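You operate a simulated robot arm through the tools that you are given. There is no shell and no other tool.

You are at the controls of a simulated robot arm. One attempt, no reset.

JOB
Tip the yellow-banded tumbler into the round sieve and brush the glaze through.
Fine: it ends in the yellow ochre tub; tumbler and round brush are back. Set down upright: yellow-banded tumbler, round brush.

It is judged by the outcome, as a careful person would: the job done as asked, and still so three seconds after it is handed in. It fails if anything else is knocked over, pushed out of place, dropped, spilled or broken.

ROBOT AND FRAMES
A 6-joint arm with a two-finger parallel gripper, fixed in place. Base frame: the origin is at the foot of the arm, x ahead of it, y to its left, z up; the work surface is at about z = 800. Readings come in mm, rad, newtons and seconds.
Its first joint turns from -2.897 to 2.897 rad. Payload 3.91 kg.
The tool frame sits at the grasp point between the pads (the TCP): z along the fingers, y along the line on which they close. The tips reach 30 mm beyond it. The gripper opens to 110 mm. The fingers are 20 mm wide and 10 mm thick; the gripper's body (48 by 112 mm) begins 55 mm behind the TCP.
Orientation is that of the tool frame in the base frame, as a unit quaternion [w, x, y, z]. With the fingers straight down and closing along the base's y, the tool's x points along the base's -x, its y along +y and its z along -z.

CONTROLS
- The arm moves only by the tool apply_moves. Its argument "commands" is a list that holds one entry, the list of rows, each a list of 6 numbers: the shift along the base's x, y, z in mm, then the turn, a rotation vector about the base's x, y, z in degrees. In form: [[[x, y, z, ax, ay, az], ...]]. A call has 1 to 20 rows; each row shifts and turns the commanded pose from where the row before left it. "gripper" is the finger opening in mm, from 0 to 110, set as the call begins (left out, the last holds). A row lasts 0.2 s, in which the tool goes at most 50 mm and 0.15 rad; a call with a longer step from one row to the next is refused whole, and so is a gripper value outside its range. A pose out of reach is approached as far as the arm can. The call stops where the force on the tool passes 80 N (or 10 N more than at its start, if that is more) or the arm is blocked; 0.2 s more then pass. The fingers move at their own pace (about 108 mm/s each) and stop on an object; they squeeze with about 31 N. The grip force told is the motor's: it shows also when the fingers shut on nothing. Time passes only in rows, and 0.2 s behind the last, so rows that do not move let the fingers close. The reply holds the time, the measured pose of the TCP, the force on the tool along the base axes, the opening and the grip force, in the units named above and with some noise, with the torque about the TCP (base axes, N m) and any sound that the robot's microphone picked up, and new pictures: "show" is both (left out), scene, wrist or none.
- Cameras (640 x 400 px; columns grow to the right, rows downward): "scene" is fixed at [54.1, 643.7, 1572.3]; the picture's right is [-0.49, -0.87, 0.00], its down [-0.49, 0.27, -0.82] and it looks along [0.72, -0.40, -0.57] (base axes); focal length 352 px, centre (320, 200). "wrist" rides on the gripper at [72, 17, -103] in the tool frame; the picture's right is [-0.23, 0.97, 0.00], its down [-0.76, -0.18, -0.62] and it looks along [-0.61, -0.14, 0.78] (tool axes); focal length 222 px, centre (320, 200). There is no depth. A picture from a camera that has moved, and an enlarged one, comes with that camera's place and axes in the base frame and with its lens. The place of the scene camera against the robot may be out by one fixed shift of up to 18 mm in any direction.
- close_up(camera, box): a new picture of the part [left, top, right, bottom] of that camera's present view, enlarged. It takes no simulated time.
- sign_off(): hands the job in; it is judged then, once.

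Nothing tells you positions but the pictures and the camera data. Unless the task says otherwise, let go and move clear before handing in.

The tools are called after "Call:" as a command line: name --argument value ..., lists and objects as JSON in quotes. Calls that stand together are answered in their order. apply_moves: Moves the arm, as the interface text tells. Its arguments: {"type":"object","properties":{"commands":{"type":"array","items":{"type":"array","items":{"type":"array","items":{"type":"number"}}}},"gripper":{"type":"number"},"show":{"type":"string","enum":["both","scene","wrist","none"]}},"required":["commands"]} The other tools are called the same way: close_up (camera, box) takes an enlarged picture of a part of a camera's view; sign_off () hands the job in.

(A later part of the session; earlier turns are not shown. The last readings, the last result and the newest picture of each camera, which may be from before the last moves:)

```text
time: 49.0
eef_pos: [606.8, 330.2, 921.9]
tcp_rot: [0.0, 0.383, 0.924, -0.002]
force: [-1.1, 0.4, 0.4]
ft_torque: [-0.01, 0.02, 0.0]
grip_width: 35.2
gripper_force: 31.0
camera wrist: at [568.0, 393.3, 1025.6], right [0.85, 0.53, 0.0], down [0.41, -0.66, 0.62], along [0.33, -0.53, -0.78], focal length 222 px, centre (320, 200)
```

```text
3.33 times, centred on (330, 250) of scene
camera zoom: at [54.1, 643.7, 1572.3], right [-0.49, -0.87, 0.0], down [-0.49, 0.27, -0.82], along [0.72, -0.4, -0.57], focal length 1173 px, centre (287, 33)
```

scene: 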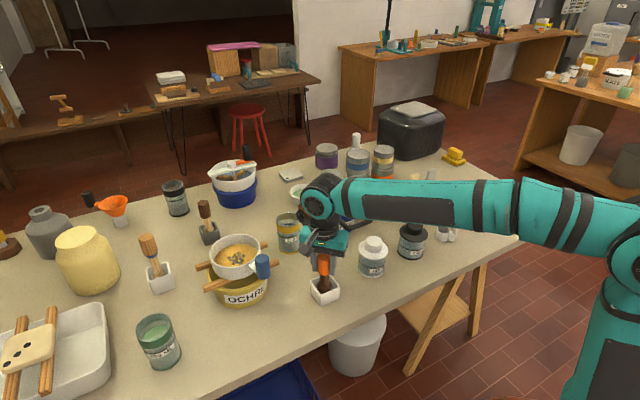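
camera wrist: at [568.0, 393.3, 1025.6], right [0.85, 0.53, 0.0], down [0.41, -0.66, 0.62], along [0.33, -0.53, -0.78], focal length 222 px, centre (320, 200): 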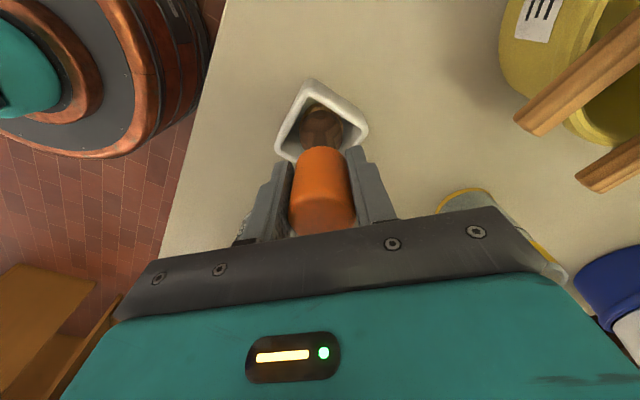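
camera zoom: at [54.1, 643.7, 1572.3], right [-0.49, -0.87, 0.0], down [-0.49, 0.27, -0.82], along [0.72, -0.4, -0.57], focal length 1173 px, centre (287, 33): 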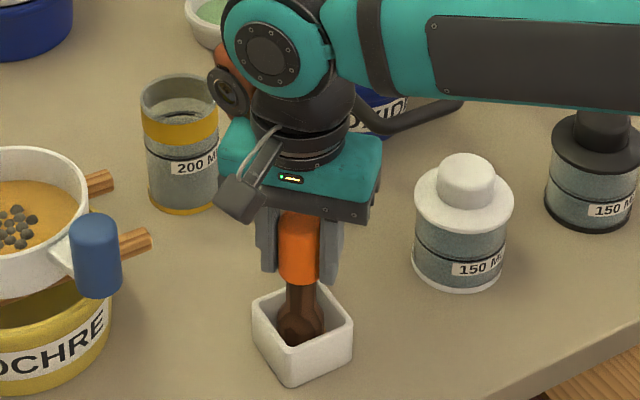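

The brush handle is held at 35 mm width. I'll lift it straight out of its stand, checking that the stand stays put.

Call:
apply_moves --commands '[[[0, 0, 10, 0, 0, 0], [0, 0, 20, 0, 0, 0], [0, 0, 30, 0, 0, 0], [0, 0, 40, 0, 0, 0], [0, 0, 40, 0, 0, 0], [0, 0, 40, 0, 0, 0], [0, 0, 20, 0, 0, 0], [0, 0, 10, 0, 0, 0]]]'

Call:
close_up --camera "scene" --box '[250, 130, 410, 310]'

Call:
close_up --camera "wrist" --box '[220, 20, 420, 240]'

```text
time: 50.8
eef_pos: [607.8, 330.2, 1133.6]
tcp_rot: [0.0, 0.383, 0.924, -0.002]
force: [0.6, 0.3, -1.4]
ft_torque: [0.0, 0.0, 0.0]
grip_width: 35.3
gripper_force: 30.6
camera wrist: at [567.8, 393.4, 1236.3], right [0.85, 0.53, 0.0], down [0.41, -0.66, 0.62], along [0.33, -0.53, -0.78], focal length 222 px, centre (320, 200)
```

scene: 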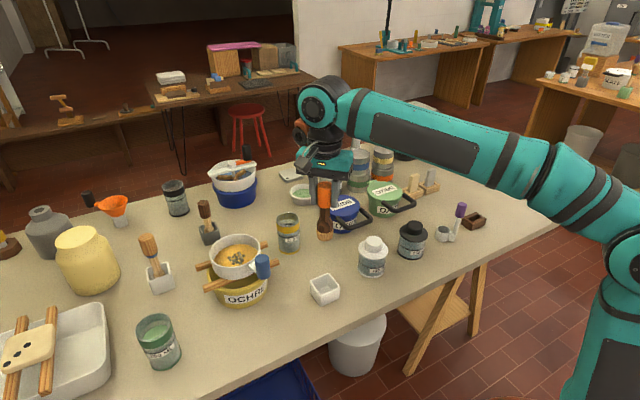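
wrist: 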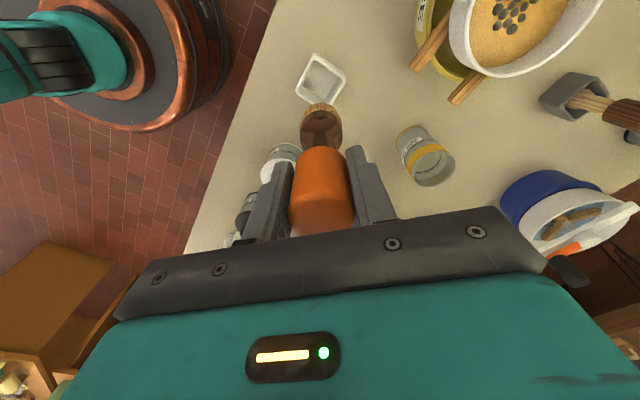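

```text
2.22 times, centred on (330, 220) of scene
camera zoom: at [54.1, 643.7, 1572.3], right [-0.49, -0.87, 0.0], down [-0.49, 0.27, -0.82], along [0.72, -0.4, -0.57], focal length 782 px, centre (298, 156)
```

zoom: 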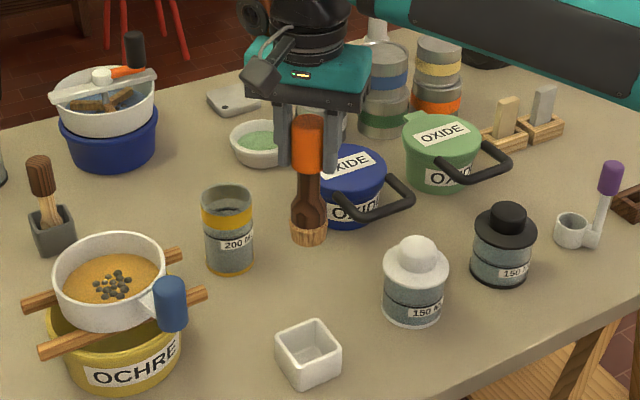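

```text
1.82 times, centred on (320, 130) of wrist
camera zoom: at [567.8, 393.4, 1236.3], right [0.85, 0.53, 0.0], down [0.41, -0.66, 0.62], along [0.33, -0.53, -0.78], focal length 404 px, centre (320, 327)
```

zoom: 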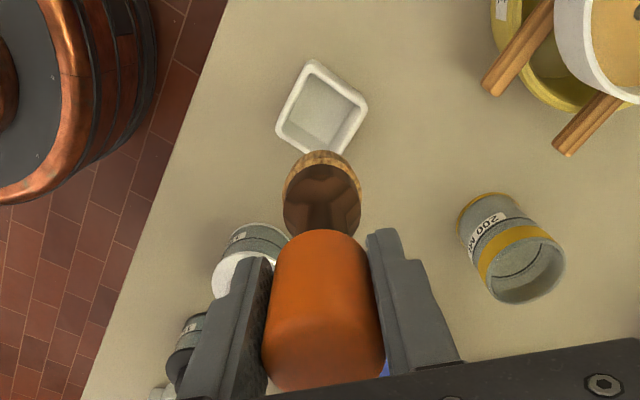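

The stand stayed put and the round brush hangs vertically, bristles down. I'll carry it high over to the sieve.

Call:
apply_moves --commands '[[[12, 18, 0, 0, 0, 0], [22, 33, 0, 0, 0, 0], [24, 36, 0, 0, 0, 0], [24, 36, 0, 0, 0, 0], [22, 34, 0, 0, 0, 0], [14, 21, 0, 0, 0, 0], [6, 10, 0, 0, 0, 0]]]'

Call:
close_up --camera "scene" --box '[150, 110, 330, 310]'

Call:
close_up --camera "wrist" --box '[180, 0, 460, 240]'

```text
time: 52.4
eef_pos: [730.8, 519.0, 1133.1]
tcp_rot: [0.001, 0.384, 0.923, -0.002]
force: [0.5, 0.2, -0.9]
ft_torque: [0.02, -0.01, -0.01]
grip_width: 34.9
gripper_force: 31.3
camera wrist: at [691.6, 583.2, 1234.6], right [0.85, 0.53, 0.0], down [0.41, -0.66, 0.62], along [0.33, -0.53, -0.78], focal length 222 px, centre (320, 200)
```

scene: 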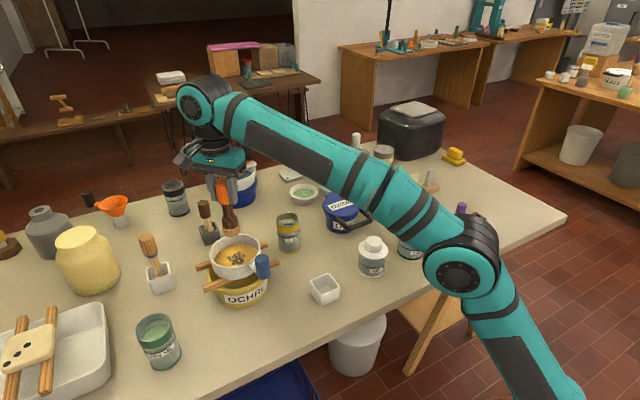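
wrist: 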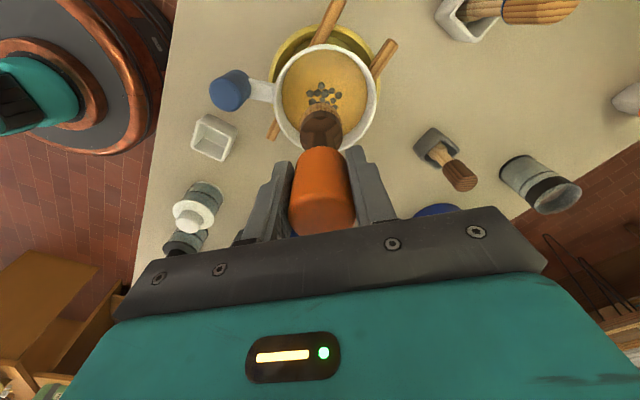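

```text
2.00 times, centred on (240, 210) of scene
camera zoom: at [54.1, 643.7, 1572.3], right [-0.49, -0.87, 0.0], down [-0.49, 0.27, -0.82], along [0.72, -0.4, -0.57], focal length 704 px, centre (480, 180)
```

zoom: 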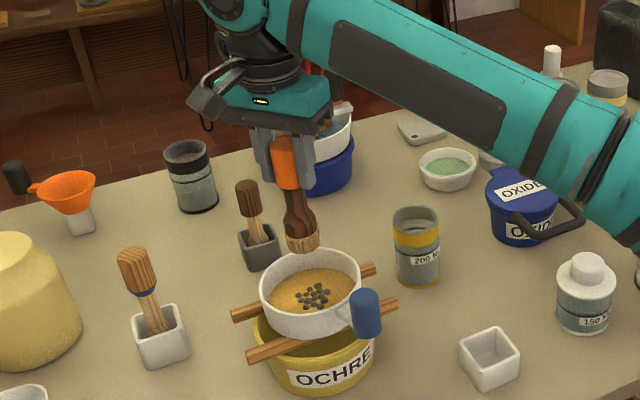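

```text
1.67 times, centred on (320, 120) of wrist
camera zoom: at [691.6, 583.2, 1234.6], right [0.85, 0.53, 0.0], down [0.41, -0.66, 0.62], along [0.33, -0.53, -0.78], focal length 370 px, centre (320, 333)
```

zoom: 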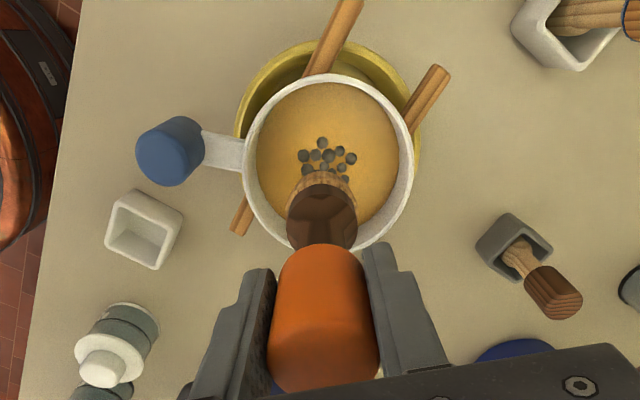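

The brush hangs over the sieve; the rim centre reads about (735, 522) relative to the tool axis. I'll centre it and lower the bristles into the sieve, stopping short of the mesh.

Call:
apply_moves --commands '[[[2, 1.8, -15, 0, 0, 0], [2, 1.7, -20, 0, 0, 0], [0, 0, -20, 0, 0, 0], [0, 0, -18, 0, 0, 0], [0, 0, -12, 0, 0, 0], [0, 0, 0, 0, 0, 0]]]'

Call:
close_up --camera "scene" --box '[170, 170, 290, 310]'

Call:
close_up --camera "wrist" --box '[180, 0, 460, 240]'

```text
time: 53.8
eef_pos: [736.0, 521.1, 1046.5]
tcp_rot: [0.001, 0.384, 0.923, -0.002]
force: [-0.1, -0.6, -0.6]
ft_torque: [0.0, -0.02, 0.01]
grip_width: 35.1
gripper_force: 31.8
camera wrist: at [696.1, 585.2, 1150.2], right [0.85, 0.53, 0.0], down [0.41, -0.66, 0.62], along [0.33, -0.53, -0.78], focal length 222 px, centre (320, 200)
```

scene: 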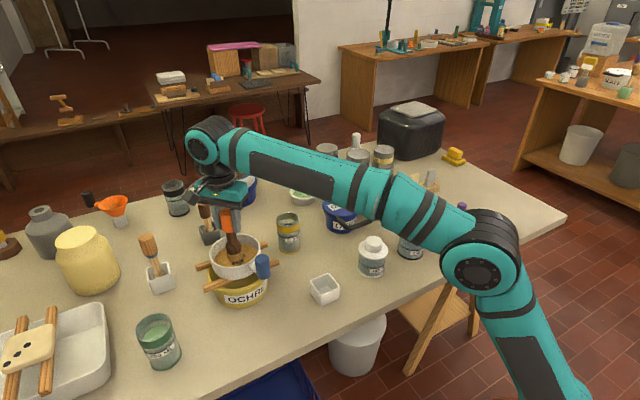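
wrist: 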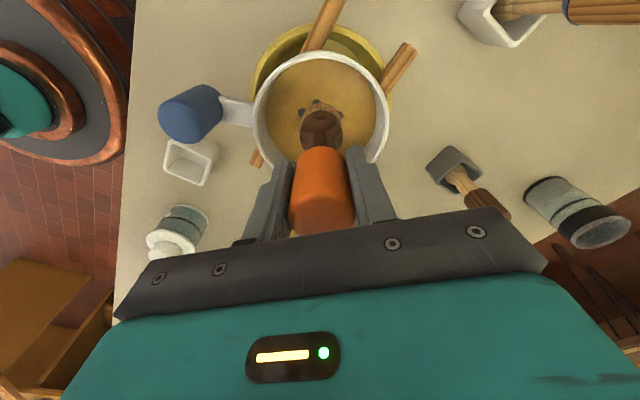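

```text
2.86 times, centred on (230, 240) of scene
camera zoom: at [54.1, 643.7, 1572.3], right [-0.49, -0.87, 0.0], down [-0.49, 0.27, -0.82], along [0.72, -0.4, -0.57], focal length 1006 px, centre (577, 86)
```

zoom: 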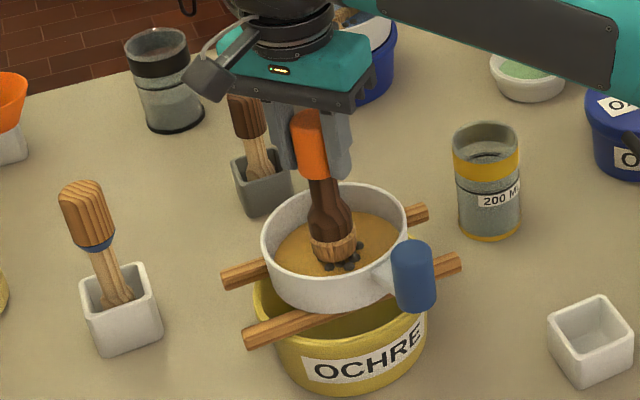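

```text
1.67 times, centred on (320, 120) of wrist
camera zoom: at [696.1, 585.2, 1150.2], right [0.85, 0.53, 0.0], down [0.41, -0.66, 0.62], along [0.33, -0.53, -0.78], focal length 370 px, centre (320, 333)
```

zoom: 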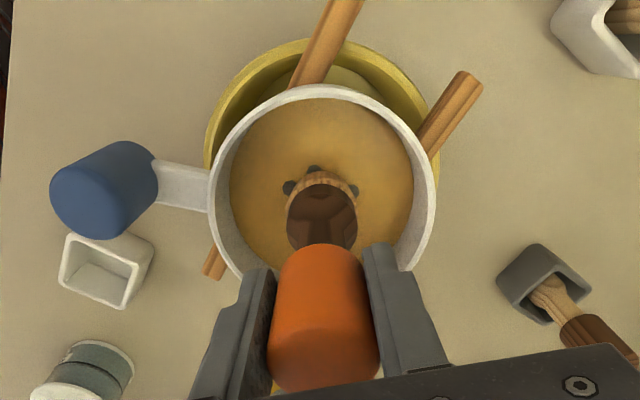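

The brush is inside the rim, about 15–20 mm above the mesh. I'll feel for the mesh with small downward steps.

Call:
apply_moves --commands '[[[0, 0, -2, 0, 0, 0], [0, 0, -2, 0, 0, 0], [0, 0, -2, 0, 0, 0], [0, 0, -2, 0, 0, 0], [0, 0, 0, 0, 0, 0]]]' --show "none"

Call:
apply_moves --commands '[[[0, 0, -2, 0, 0, 0], [0, 0, -2, 0, 0, 0], [0, 0, 0, 0, 0, 0]]]' --show "none"

Call:
apply_moves --commands '[[[0, 0, -2, 0, 0, 0], [0, 0, 0, 0, 0, 0]]]' --show "none"

```text
time: 55.0
eef_pos: [737.0, 520.4, 1038.2]
tcp_rot: [-0.001, 0.384, 0.923, -0.002]
force: [-1.0, -1.2, -0.3]
ft_torque: [0.0, -0.02, 0.0]
grip_width: 35.2
gripper_force: 31.1
```

```text
time: 55.8
eef_pos: [735.6, 520.9, 1035.7]
tcp_rot: [0.001, 0.384, 0.923, -0.002]
force: [-0.2, -0.4, -0.6]
ft_torque: [0.01, 0.0, -0.04]
grip_width: 34.9
gripper_force: 31.4
```

```text
time: 56.4
eef_pos: [735.6, 520.2, 1033.3]
tcp_rot: [0.0, 0.383, 0.924, -0.002]
force: [0.0, -0.1, -0.8]
ft_torque: [-0.02, 0.0, -0.02]
grip_width: 35.2
gripper_force: 30.8
```

Call:
apply_moves --commands '[[[0, 0, -2, 0, 0, 0], [0, 0, 0, 0, 0, 0]]]' --show "none"

Call:
apply_moves --commands '[[[0, 0, -1.5, 0, 0, 0], [0, 0, 0, 0, 0, 0]]]' --show "none"

Call:
close_up --camera "scene" --box '[190, 190, 280, 290]'

```text
time: 57.0
eef_pos: [735.4, 521.4, 1031.3]
tcp_rot: [-0.001, 0.384, 0.923, -0.002]
force: [0.3, 0.7, -0.8]
ft_torque: [0.04, -0.02, -0.01]
grip_width: 34.9
gripper_force: 31.0
```

```text
time: 57.6
eef_pos: [734.6, 519.8, 1029.3]
tcp_rot: [-0.001, 0.383, 0.924, -0.002]
force: [0.7, -0.2, -0.9]
ft_torque: [0.0, -0.01, -0.02]
grip_width: 35.3
gripper_force: 31.1
```

```text
4.00 times, centred on (235, 240) of scene
camera zoom: at [54.1, 643.7, 1572.3], right [-0.49, -0.87, 0.0], down [-0.49, 0.27, -0.82], along [0.72, -0.4, -0.57], focal length 1408 px, centre (660, 40)
```

zoom: 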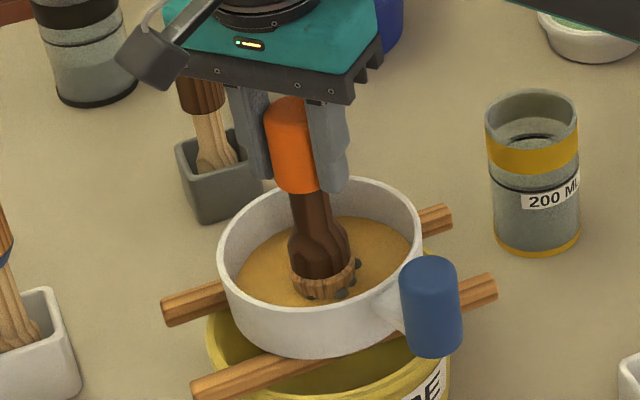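

Call:
apply_moves --commands '[[[0, 0, -1.5, 0, 0, 0], [0, 0, 0, 0, 0, 0]]]' --show "none"

Call:
apply_moves --commands '[[[0, 0, -1.5, 0, 0, 0], [0, 0, 0, 0, 0, 0]]]' --show "none"

Call:
apply_moves --commands '[[[0, 0, -1.5, 0, 0, 0], [0, 0, 0, 0, 0, 0]]]' --show "scene"

Call:
close_up --camera "scene" --box '[190, 190, 280, 290]'

```text
time: 58.2
eef_pos: [735.9, 519.7, 1029.2]
tcp_rot: [0.001, 0.383, 0.924, -0.001]
force: [1.8, 0.1, 9.1]
ft_torque: [0.02, -0.33, 0.0]
grip_width: 35.0
gripper_force: 31.2
```

```text
time: 58.8
eef_pos: [735.3, 519.1, 1029.3]
tcp_rot: [0.0, 0.383, 0.924, 0.0]
force: [3.6, 2.8, 26.9]
ft_torque: [0.38, -0.52, 0.03]
grip_width: 35.2
gripper_force: 30.9
```

```text
time: 59.4
eef_pos: [735.3, 519.7, 1025.9]
tcp_rot: [0.0, 0.383, 0.924, -0.001]
force: [4.4, 3.2, 31.8]
ft_torque: [0.37, -0.5, 0.02]
grip_width: 35.2
gripper_force: 31.2
```

scene: 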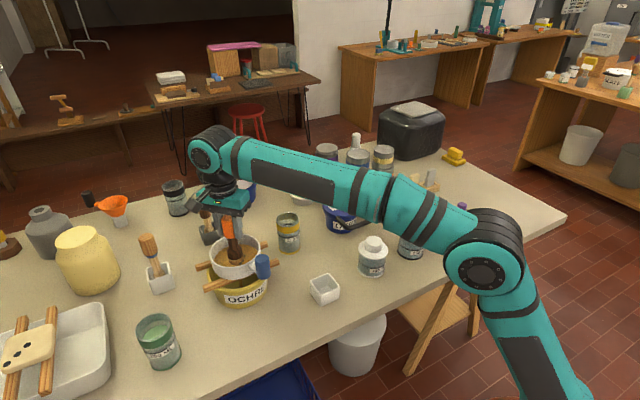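

```text
4.00 times, centred on (235, 240) of scene
camera zoom: at [54.1, 643.7, 1572.3], right [-0.49, -0.87, 0.0], down [-0.49, 0.27, -0.82], along [0.72, -0.4, -0.57], focal length 1408 px, centre (660, 40)
```

zoom: 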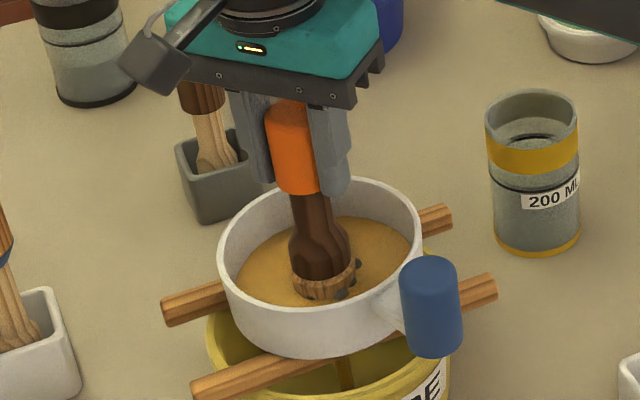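

Contact force climbed to about 30 N, more than I want, though I can see a stream of glaze starting to run through into the tub. I'll ease off to a light touch before stroking.

Call:
apply_moves --commands '[[[0, 0, 2.5, 0, 0, 0], [0, 0, 0, 0, 0, 0]]]' --show "none"

```text
time: 60.0
eef_pos: [735.7, 520.2, 1026.9]
tcp_rot: [-0.001, 0.383, 0.924, -0.001]
force: [-2.1, -2.2, 7.9]
ft_torque: [-0.26, 0.12, -0.05]
grip_width: 35.0
gripper_force: 30.9
```

Call:
apply_moves --commands '[[[0, 0, 0.5, 0, 0, 0], [6, 0, 0, 0, 0, 0], [6, 0, 0, 0, 0, 0], [-3.5, 8.5, 0, 0, 0, 0], [-8.5, 3.5, 0, 0, 0, 0], [-8.5, -3.5, 0, 0, 0, 0], [-3.5, -8.5, 0, 0, 0, 0], [3.5, -8.5, 0, 0, 0, 0], [8.5, -3.5, 0, 0, 0, 0], [8.5, 3.5, 0, 0, 0, 0], [3.5, 8.5, 0, 0, 0, 0], [-6, 0, 0, 0, 0, 0], [-6, 0, 0, 0, 0, 0]]]'

Call:
close_up --camera "scene" --box '[190, 190, 280, 310]'

Call:
close_up --camera "wrist" --box '[180, 0, 460, 240]'

```text
time: 62.8
eef_pos: [735.3, 520.3, 1029.0]
tcp_rot: [-0.001, 0.385, 0.923, -0.002]
force: [-0.4, -0.2, -1.7]
ft_torque: [0.0, 0.02, 0.02]
grip_width: 35.1
gripper_force: 30.6
camera wrist: at [696.1, 585.1, 1130.7], right [0.85, 0.53, 0.0], down [0.41, -0.66, 0.62], along [0.33, -0.53, -0.78], focal length 222 px, centre (320, 200)
```

scene: 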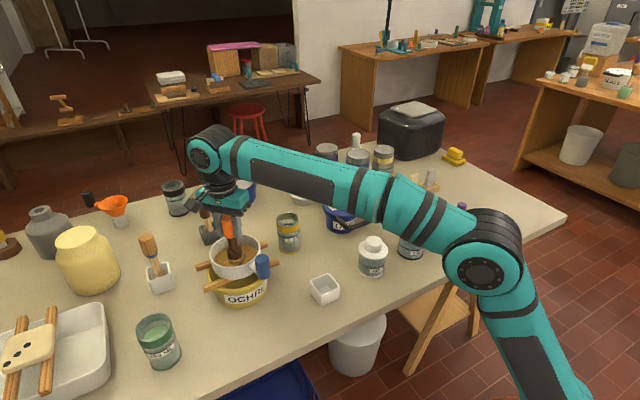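
wrist: 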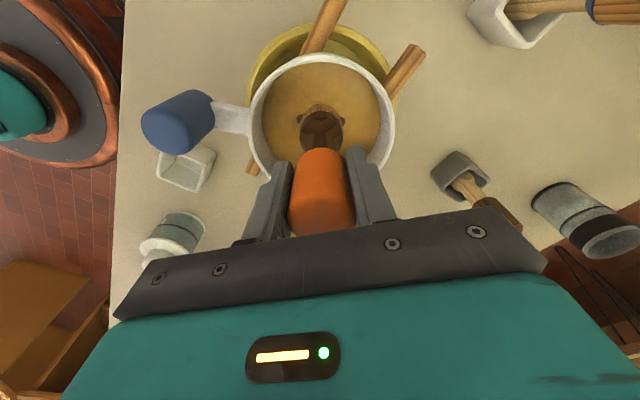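

```text
3.33 times, centred on (235, 250) of scene
camera zoom: at [54.1, 643.7, 1572.3], right [-0.49, -0.87, 0.0], down [-0.49, 0.27, -0.82], along [0.72, -0.4, -0.57], focal length 1173 px, centre (603, 33)
```

zoom: 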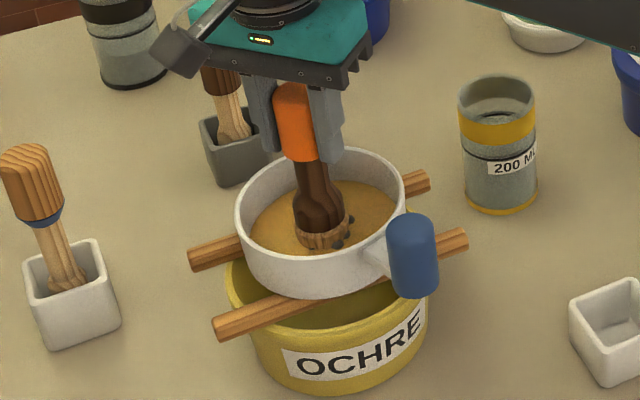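

```text
1.67 times, centred on (320, 120) of wrist
camera zoom: at [696.1, 585.1, 1130.7], right [0.85, 0.53, 0.0], down [0.41, -0.66, 0.62], along [0.33, -0.53, -0.78], focal length 370 px, centre (320, 333)
```

zoom: 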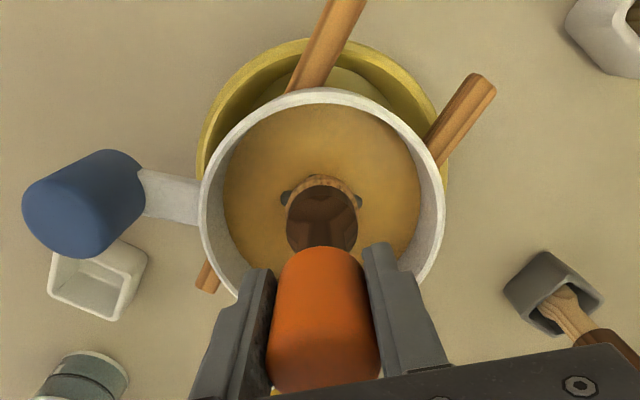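

Call:
apply_moves --commands '[[[0, 0, -0.6, 0, 0, 0], [5, 0, 0, 0, 0, 0], [5, 0, 0, 0, 0, 0], [-3, 7, 0, 0, 0, 0], [-7, 3, 0, 0, 0, 0], [-7, -3, 0, 0, 0, 0]]]'

Call:
close_up --camera "scene" --box '[190, 190, 280, 310]'

```text
time: 64.2
eef_pos: [727.1, 527.5, 1027.6]
tcp_rot: [-0.001, 0.383, 0.924, -0.001]
force: [-1.2, -1.0, 3.0]
ft_torque: [-0.09, 0.02, -0.01]
grip_width: 35.1
gripper_force: 31.0
camera wrist: at [688.6, 592.1, 1129.9], right [0.85, 0.53, 0.0], down [0.41, -0.66, 0.62], along [0.33, -0.53, -0.78], focal length 222 px, centre (320, 200)
```

scene: 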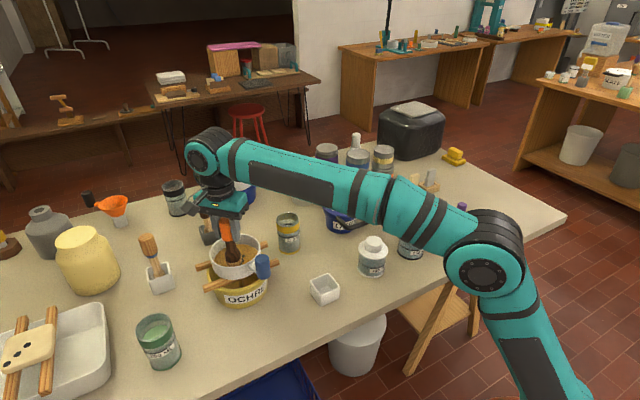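
wrist: 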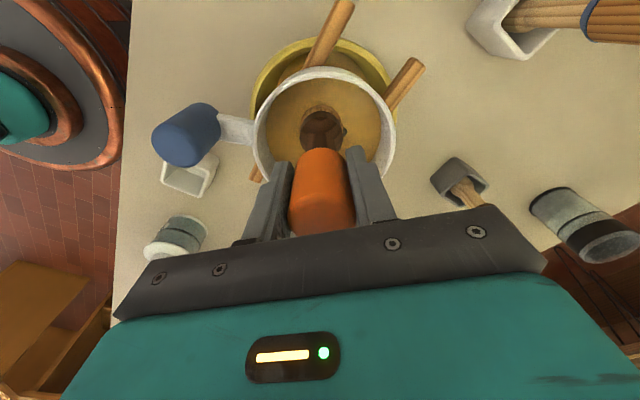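

```text
3.33 times, centred on (235, 250) of scene
camera zoom: at [54.1, 643.7, 1572.3], right [-0.49, -0.87, 0.0], down [-0.49, 0.27, -0.82], along [0.72, -0.4, -0.57], focal length 1173 px, centre (603, 33)
```

zoom: 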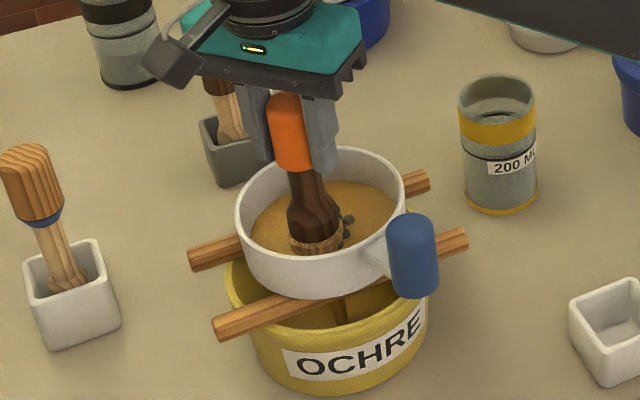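

Light contact (about 4 N) works: a stream of glaze is running through the mesh into the tub while the brush moves. I'll continue with steady circles.

Call:
apply_moves --commands '[[[-3, -7, 0, 0, 0, 0], [3, -7, 0, 0, 0, 0], [7, -3, 0, 0, 0, 0], [7, 3, 0, 0, 0, 0], [3, 7, 0, 0, 0, 0], [-3, 7, 0, 0, 0, 0], [-7, 3, 0, 0, 0, 0], [-7, -3, 0, 0, 0, 0], [-3, -7, 0, 0, 0, 0], [3, -7, 0, 0, 0, 0], [7, -3, 0, 0, 0, 0], [7, 3, 0, 0, 0, 0], [3, 7, 0, 0, 0, 0], [-3, 7, 0, 0, 0, 0], [-7, 3, 0, 0, 0, 0], [-7, -3, 0, 0, 0, 0]]]'

Call:
close_up --camera "scene" --box '[190, 190, 280, 310]'

Call:
close_up --camera "wrist" --box '[220, 40, 420, 200]'

```text
time: 67.6
eef_pos: [727.8, 527.7, 1025.9]
tcp_rot: [-0.001, 0.384, 0.923, -0.003]
force: [0.7, -0.4, -1.1]
ft_torque: [0.0, 0.03, -0.01]
grip_width: 35.2
gripper_force: 31.3
camera wrist: at [689.5, 591.7, 1130.2], right [0.85, 0.53, 0.0], down [0.41, -0.66, 0.62], along [0.33, -0.53, -0.78], focal length 222 px, centre (320, 200)
```

scene: 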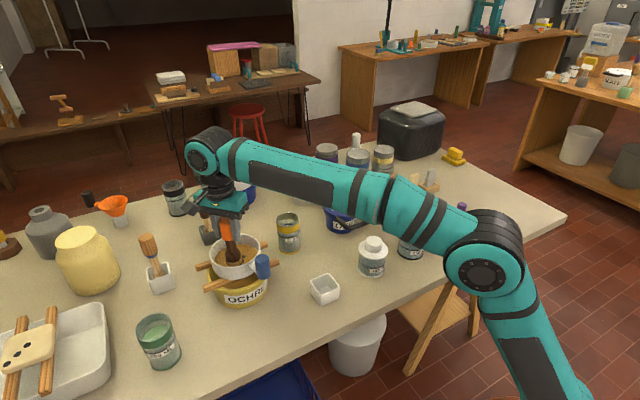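
wrist: 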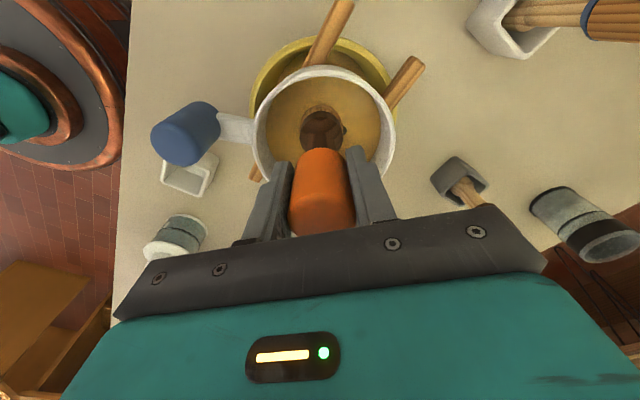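

```text
3.33 times, centred on (235, 250) of scene
camera zoom: at [54.1, 643.7, 1572.3], right [-0.49, -0.87, 0.0], down [-0.49, 0.27, -0.82], along [0.72, -0.4, -0.57], focal length 1173 px, centre (603, 33)
```

zoom: 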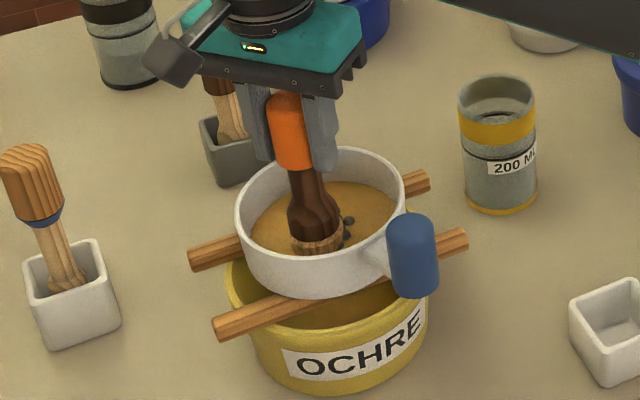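

```text
2.50 times, centred on (320, 120) of wrist
camera zoom: at [689.5, 591.7, 1130.2], right [0.85, 0.53, 0.0], down [0.41, -0.66, 0.62], along [0.33, -0.53, -0.78], focal length 555 px, centre (320, 400)
```

zoom: 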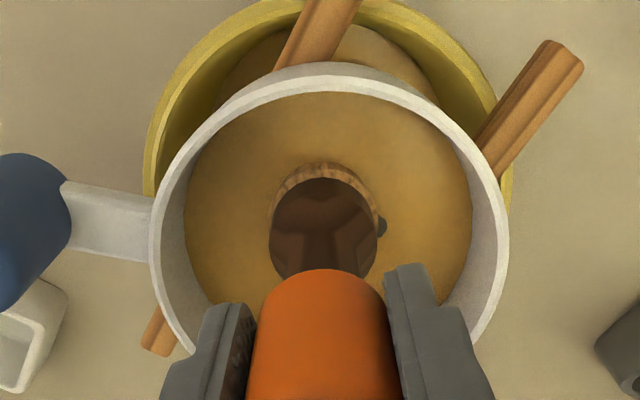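

Glaze is collecting in the tub beneath. Contact has eased off again as material goes through, so I'll lower a touch and keep circling.

Call:
apply_moves --commands '[[[0, 0, -0.7, 0, 0, 0], [-3, -7, 0, 0, 0, 0], [3, -7, 0, 0, 0, 0], [7, -3, 0, 0, 0, 0], [7, 3, 0, 0, 0, 0]]]' --show "scene"

Call:
close_up --camera "scene" --box '[190, 190, 280, 310]'

```text
time: 68.8
eef_pos: [742.4, 514.8, 1027.5]
tcp_rot: [0.0, 0.384, 0.923, -0.002]
force: [-3.3, -0.6, 5.9]
ft_torque: [-0.07, 0.22, -0.01]
grip_width: 35.2
gripper_force: 30.6
```

scene: 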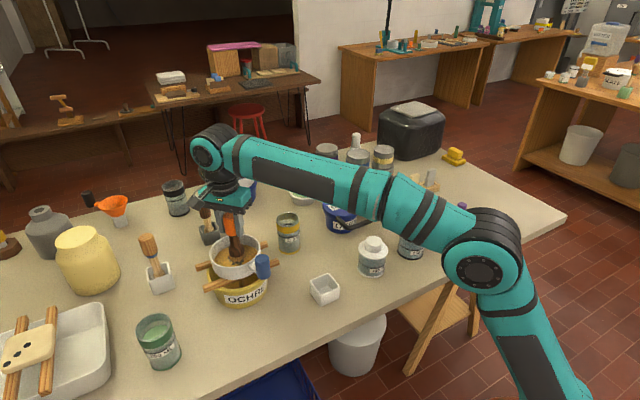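

```text
3.33 times, centred on (235, 250) of scene
camera zoom: at [54.1, 643.7, 1572.3], right [-0.49, -0.87, 0.0], down [-0.49, 0.27, -0.82], along [0.72, -0.4, -0.57], focal length 1173 px, centre (603, 33)
```

zoom: 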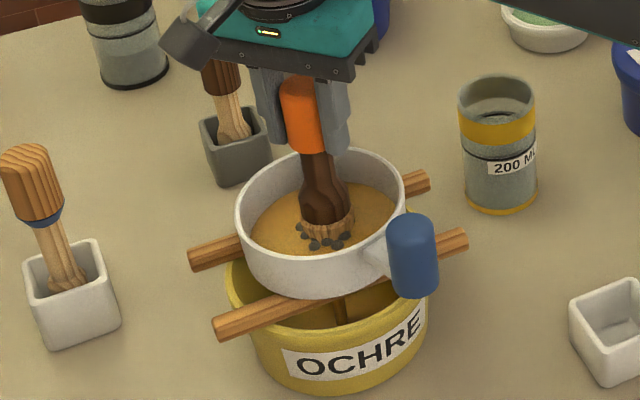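

Call:
apply_moves --commands '[[[3, 7, 0, 0, 0, 0], [-3, 7, 0, 0, 0, 0], [-7, 3, 0, 0, 0, 0], [-7, -3, 0, 0, 0, 0], [-3, -7, 0, 0, 0, 0], [3, -7, 0, 0, 0, 0], [7, -3, 0, 0, 0, 0], [7, 3, 0, 0, 0, 0], [5.7, -5.7, 0, 0, 0, 0], [5.3, 12.7, 0, 0, 0, 0], [-5.3, 12.7, 0, 0, 0, 0], [-12.7, 5.3, 0, 0, 0, 0], [-12.7, -5.3, 0, 0, 0, 0], [-5.3, -12.7, 0, 0, 0, 0], [5.3, -12.7, 0, 0, 0, 0], [12.7, -5.3, 0, 0, 0, 0], [12.7, 5.3, 0, 0, 0, 0]]]'

Call:
close_up --camera "scene" --box '[190, 190, 280, 310]'

Call:
close_up --camera "wrist" --box '[220, 40, 420, 200]'

```text
time: 72.4
eef_pos: [749.4, 508.6, 1030.5]
tcp_rot: [0.0, 0.383, 0.924, -0.001]
force: [0.0, 0.6, -1.1]
ft_torque: [0.02, -0.05, 0.0]
grip_width: 35.4
gripper_force: 31.3
camera wrist: at [708.9, 572.8, 1132.4], right [0.85, 0.53, 0.0], down [0.41, -0.66, 0.62], along [0.33, -0.53, -0.78], focal length 222 px, centre (320, 200)
```

scene: 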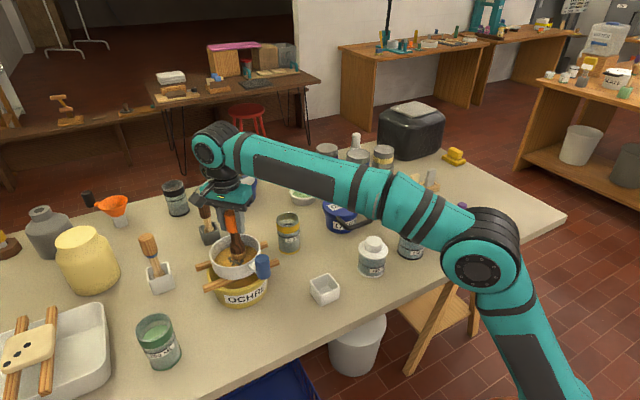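
wrist: 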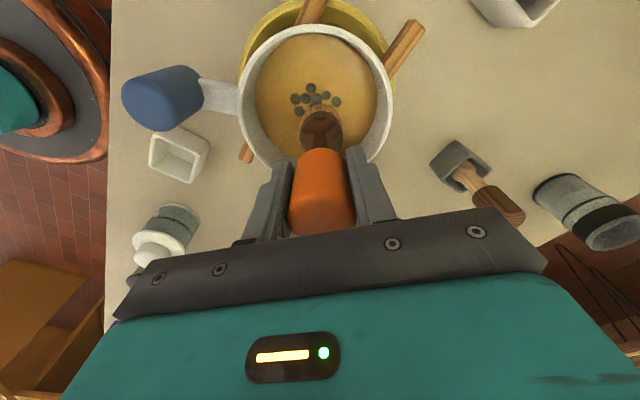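

```text
3.33 times, centred on (235, 250) of scene
camera zoom: at [54.1, 643.7, 1572.3], right [-0.49, -0.87, 0.0], down [-0.49, 0.27, -0.82], along [0.72, -0.4, -0.57], focal length 1173 px, centre (603, 33)
```

zoom: 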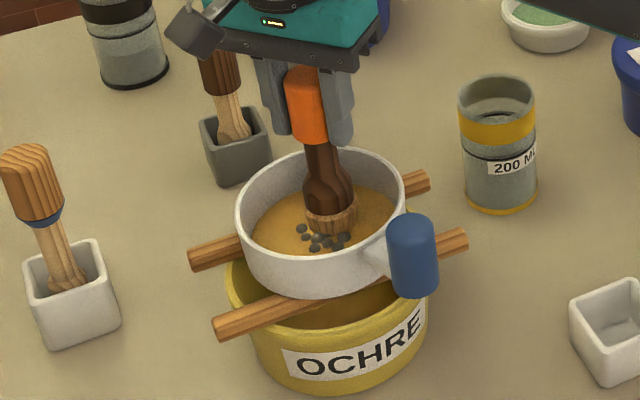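

```text
2.50 times, centred on (320, 120) of wrist
camera zoom: at [708.9, 572.8, 1132.4], right [0.85, 0.53, 0.0], down [0.41, -0.66, 0.62], along [0.33, -0.53, -0.78], focal length 555 px, centre (320, 400)
```

zoom: 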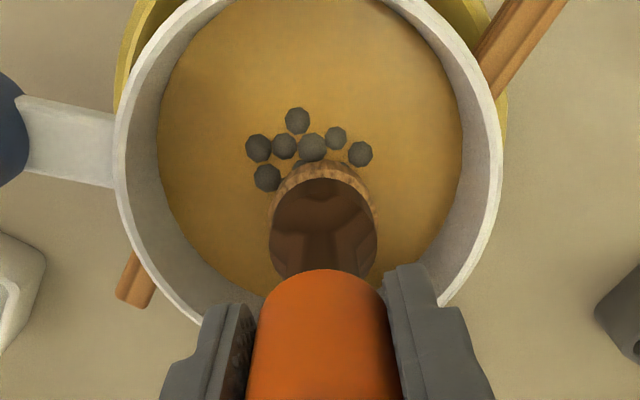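

The contact I felt was probably on the lumps; the mesh itself seems slightly lower. Here, clear of the lumps, I'll feel for it in 1 mm steps.

Call:
apply_moves --commands '[[[0, 0, -1, 0, 0, 0], [0, 0, 0, 0, 0, 0]]]' --show "none"

```text
time: 73.0
eef_pos: [748.2, 508.7, 1027.7]
tcp_rot: [-0.001, 0.383, 0.924, -0.002]
force: [1.1, -1.0, -0.2]
ft_torque: [0.01, 0.02, 0.01]
grip_width: 35.4
gripper_force: 30.8
```

Call:
apply_moves --commands '[[[0, 0, -1, 0, 0, 0], [0, 0, 0, 0, 0, 0]]]' --show "none"

```text
time: 73.6
eef_pos: [748.2, 507.7, 1027.1]
tcp_rot: [0.001, 0.383, 0.924, 0.0]
force: [1.4, 1.9, 6.7]
ft_torque: [0.31, -0.22, 0.04]
grip_width: 35.2
gripper_force: 30.8
```

Mesh contact found, about 8 N. I'll ease 0.4 mm and stroke in a wide circle at this level.

Call:
apply_moves --commands '[[[0, 0, 0.4, 0, 0, 0], [2.6, 6, 0, 0, 0, 0], [2.7, 6.7, 0, 0, 0, 0], [-2.6, 6, 0, 0, 0, 0], [-2.7, 6.7, 0, 0, 0, 0], [-6, 2.6, 0, 0, 0, 0]]]'

Call:
close_up --camera "scene" --box '[190, 190, 280, 310]'

Call:
close_up --camera "wrist" --box '[220, 40, 420, 200]'

```text
time: 75.0
eef_pos: [741.7, 536.4, 1025.7]
tcp_rot: [-0.001, 0.383, 0.924, -0.002]
force: [4.3, -0.4, 10.7]
ft_torque: [-0.03, -0.49, -0.04]
grip_width: 35.1
gripper_force: 30.7
camera wrist: at [702.3, 600.1, 1129.3], right [0.85, 0.53, 0.0], down [0.41, -0.66, 0.62], along [0.33, -0.53, -0.78], focal length 222 px, centre (320, 200)
```

scene: 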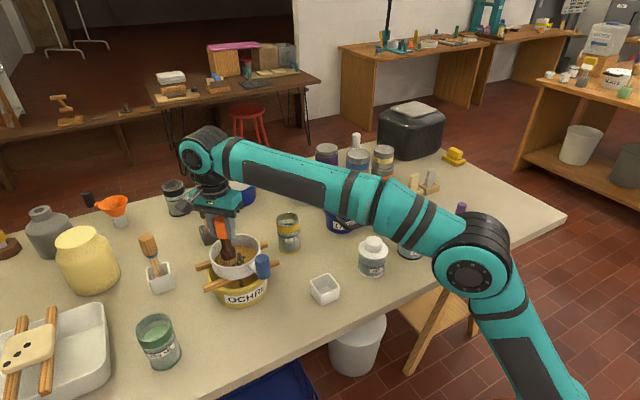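
wrist: 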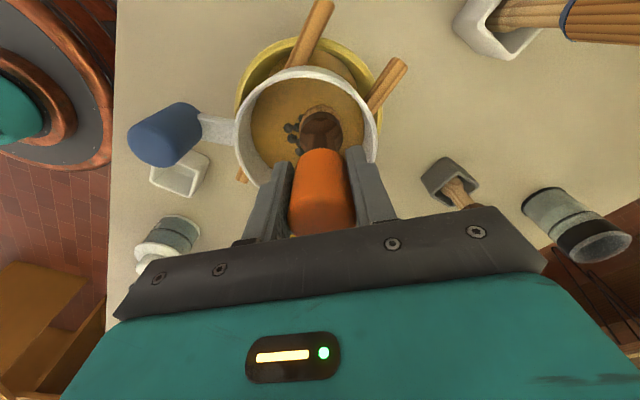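

```text
3.33 times, centred on (235, 250) of scene
camera zoom: at [54.1, 643.7, 1572.3], right [-0.49, -0.87, 0.0], down [-0.49, 0.27, -0.82], along [0.72, -0.4, -0.57], focal length 1173 px, centre (603, 33)
```

zoom: 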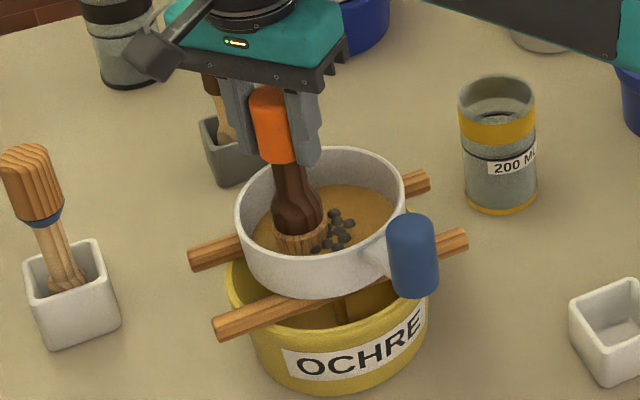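

```text
2.50 times, centred on (320, 120) of wrist
camera zoom: at [702.3, 600.1, 1129.3], right [0.85, 0.53, 0.0], down [0.41, -0.66, 0.62], along [0.33, -0.53, -0.78], focal length 555 px, centre (320, 400)
```

zoom: 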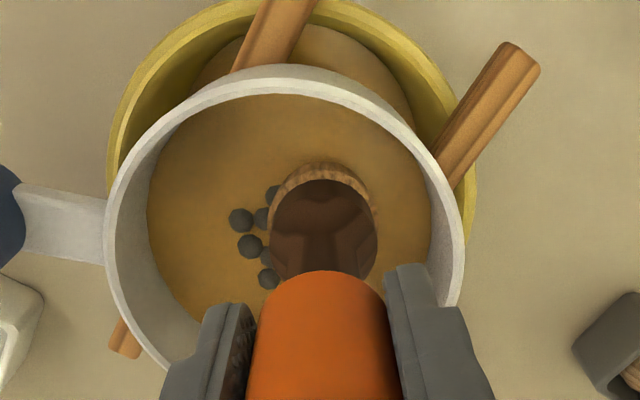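

Call:
apply_moves --commands '[[[-6.7, 2.7, 0.3, 0, 0, 0], [-6, -2.6, 0, 0, 0, 0], [-6.7, -2.7, 0, 0, 0, 0], [-2.6, -6, 0, 0, 0, 0], [-2.7, -6.7, 0, 0, 0, 0], [2.6, -6, 0, 0, 0, 0], [2.7, -6.7, 0, 0, 0, 0], [6, -2.6, 0, 0, 0, 0], [6.7, -2.7, 0, 0, 0, 0], [6, 2.6, 0, 0, 0, 0], [6.7, 2.7, 0, 0, 0, 0], [2.6, 6, 0, 0, 0, 0], [2.7, 6.7, 0, 0, 0, 0], [-2.6, 6, 0, 0, 0, 0], [-2.7, 6.7, 0, 0, 0, 0], [-6, 2.6, 0, 0, 0, 0], [-6.7, 2.7, 0, 0, 0, 0]]]'

Call:
close_up --camera "scene" --box '[190, 190, 280, 310]'

Call:
close_up --camera "wrist" --box '[220, 40, 420, 200]'

```text
time: 78.6
eef_pos: [736.8, 539.4, 1026.6]
tcp_rot: [-0.002, 0.384, 0.924, -0.002]
force: [0.5, -0.1, -0.4]
ft_torque: [0.02, 0.02, 0.03]
grip_width: 34.8
gripper_force: 30.8
camera wrist: at [696.3, 603.5, 1129.1], right [0.85, 0.53, 0.0], down [0.41, -0.66, 0.62], along [0.33, -0.53, -0.78], focal length 222 px, centre (320, 200)
```

scene: 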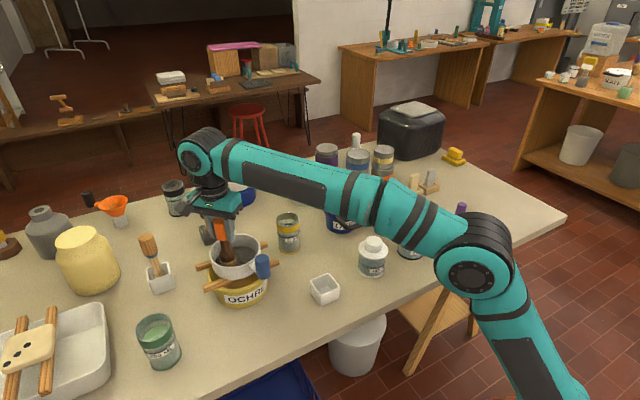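
wrist: 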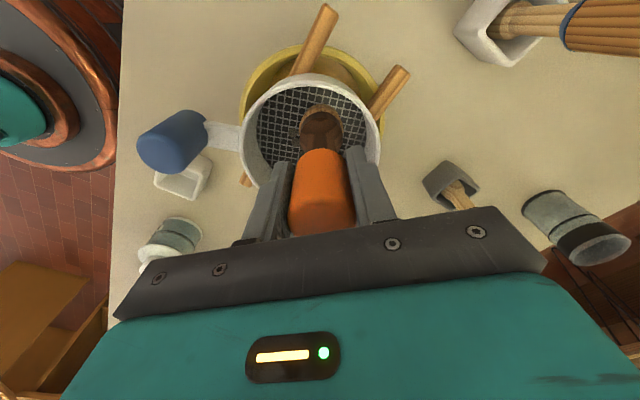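

```text
3.33 times, centred on (235, 250) of scene
camera zoom: at [54.1, 643.7, 1572.3], right [-0.49, -0.87, 0.0], down [-0.49, 0.27, -0.82], along [0.72, -0.4, -0.57], focal length 1173 px, centre (603, 33)
```

zoom: 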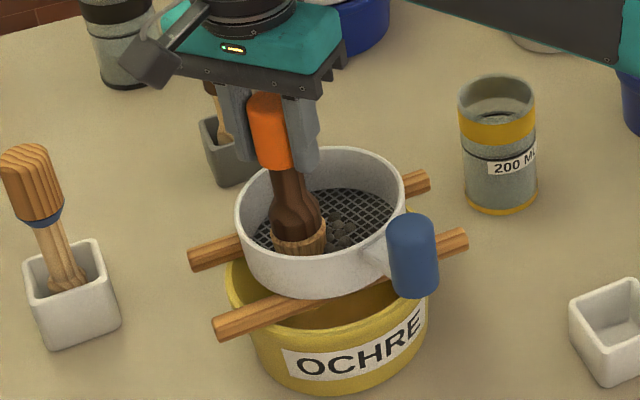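

```text
2.50 times, centred on (320, 120) of wrist
camera zoom: at [696.3, 603.5, 1129.1], right [0.85, 0.53, 0.0], down [0.41, -0.66, 0.62], along [0.33, -0.53, -0.78], focal length 555 px, centre (320, 400)
```

zoom: 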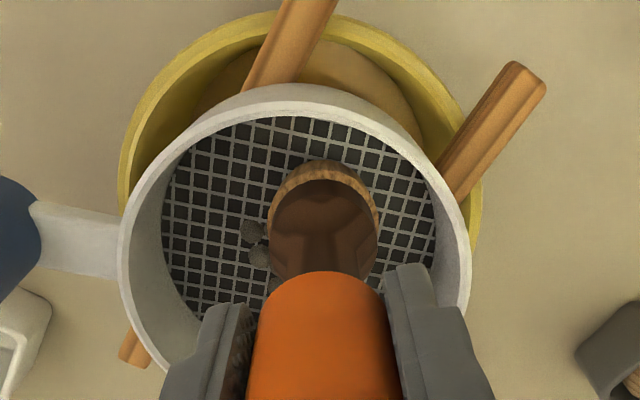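

The mesh is clean: all the glaze has gone through into the ochre tub and only a few coarse lumps stay on the sieve. I'll lift the brush straight up and let it drip over the sieve for a moment.

Call:
apply_moves --commands '[[[0, 0, 4, 0, 0, 0], [0, -9, 10, 0, 0, 0], [0, -9, 16, 0, 0, 0], [0, 0, 20, 0, 0, 0], [0, 0, 20, 0, 0, 0], [0, 0, 20, 0, 0, 0], [0, 0, 16.6, 0, 0, 0], [0, 0, 0, 0, 0, 0], [0, 0, 0, 0, 0, 0], [0, 0, 0, 0, 0, 0], [0, 0, 0, 0, 0, 0], [0, 0, 0, 0, 0, 0]]]'

Call:
close_up --camera "scene" --box '[170, 140, 300, 310]'

Call:
close_up --camera "wrist" --box '[180, 0, 460, 240]'

```text
time: 81.2
eef_pos: [737.2, 521.8, 1132.3]
tcp_rot: [-0.001, 0.383, 0.924, -0.002]
force: [0.5, 0.2, -1.5]
ft_torque: [0.0, -0.01, -0.02]
grip_width: 35.0
gripper_force: 31.1
camera wrist: at [697.0, 585.9, 1235.2], right [0.85, 0.53, 0.0], down [0.41, -0.66, 0.62], along [0.33, -0.53, -0.78], focal length 222 px, centre (320, 200)
```

scene: 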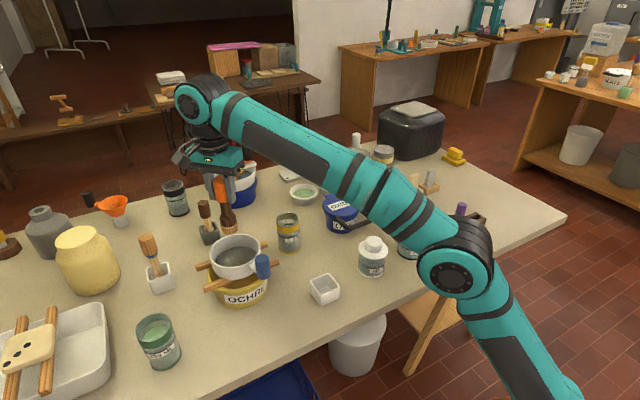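
wrist: 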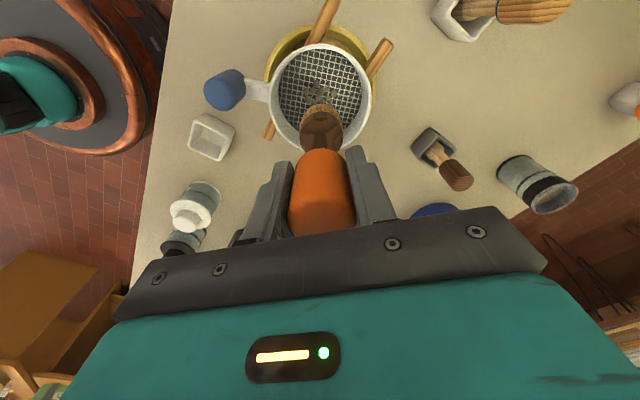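

```text
2.35 times, centred on (235, 225) of scene
camera zoom: at [54.1, 643.7, 1572.3], right [-0.49, -0.87, 0.0], down [-0.49, 0.27, -0.82], along [0.72, -0.4, -0.57], focal length 828 px, centre (520, 141)
```

zoom: 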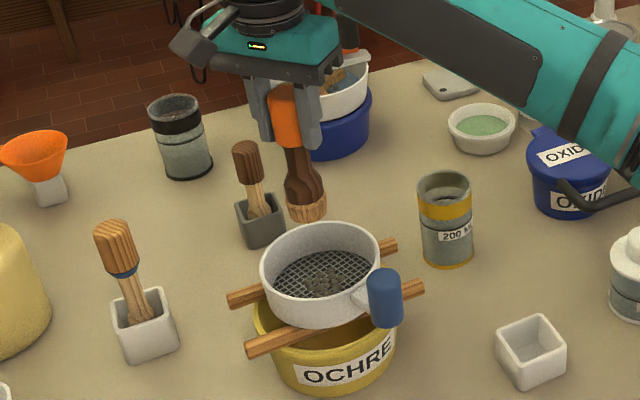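

```text
1.67 times, centred on (320, 120) of wrist
camera zoom: at [697.0, 585.9, 1235.2], right [0.85, 0.53, 0.0], down [0.41, -0.66, 0.62], along [0.33, -0.53, -0.78], focal length 370 px, centre (320, 333)
```

zoom: 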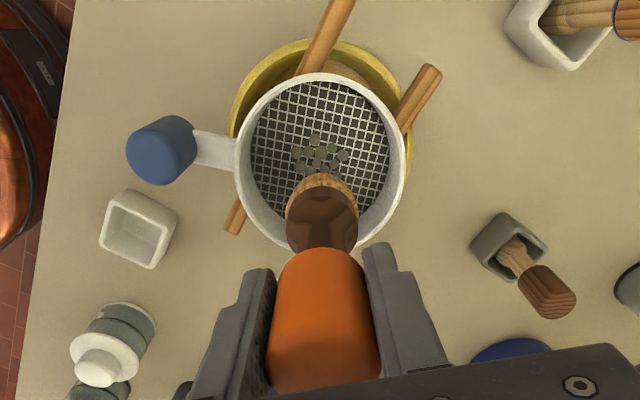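

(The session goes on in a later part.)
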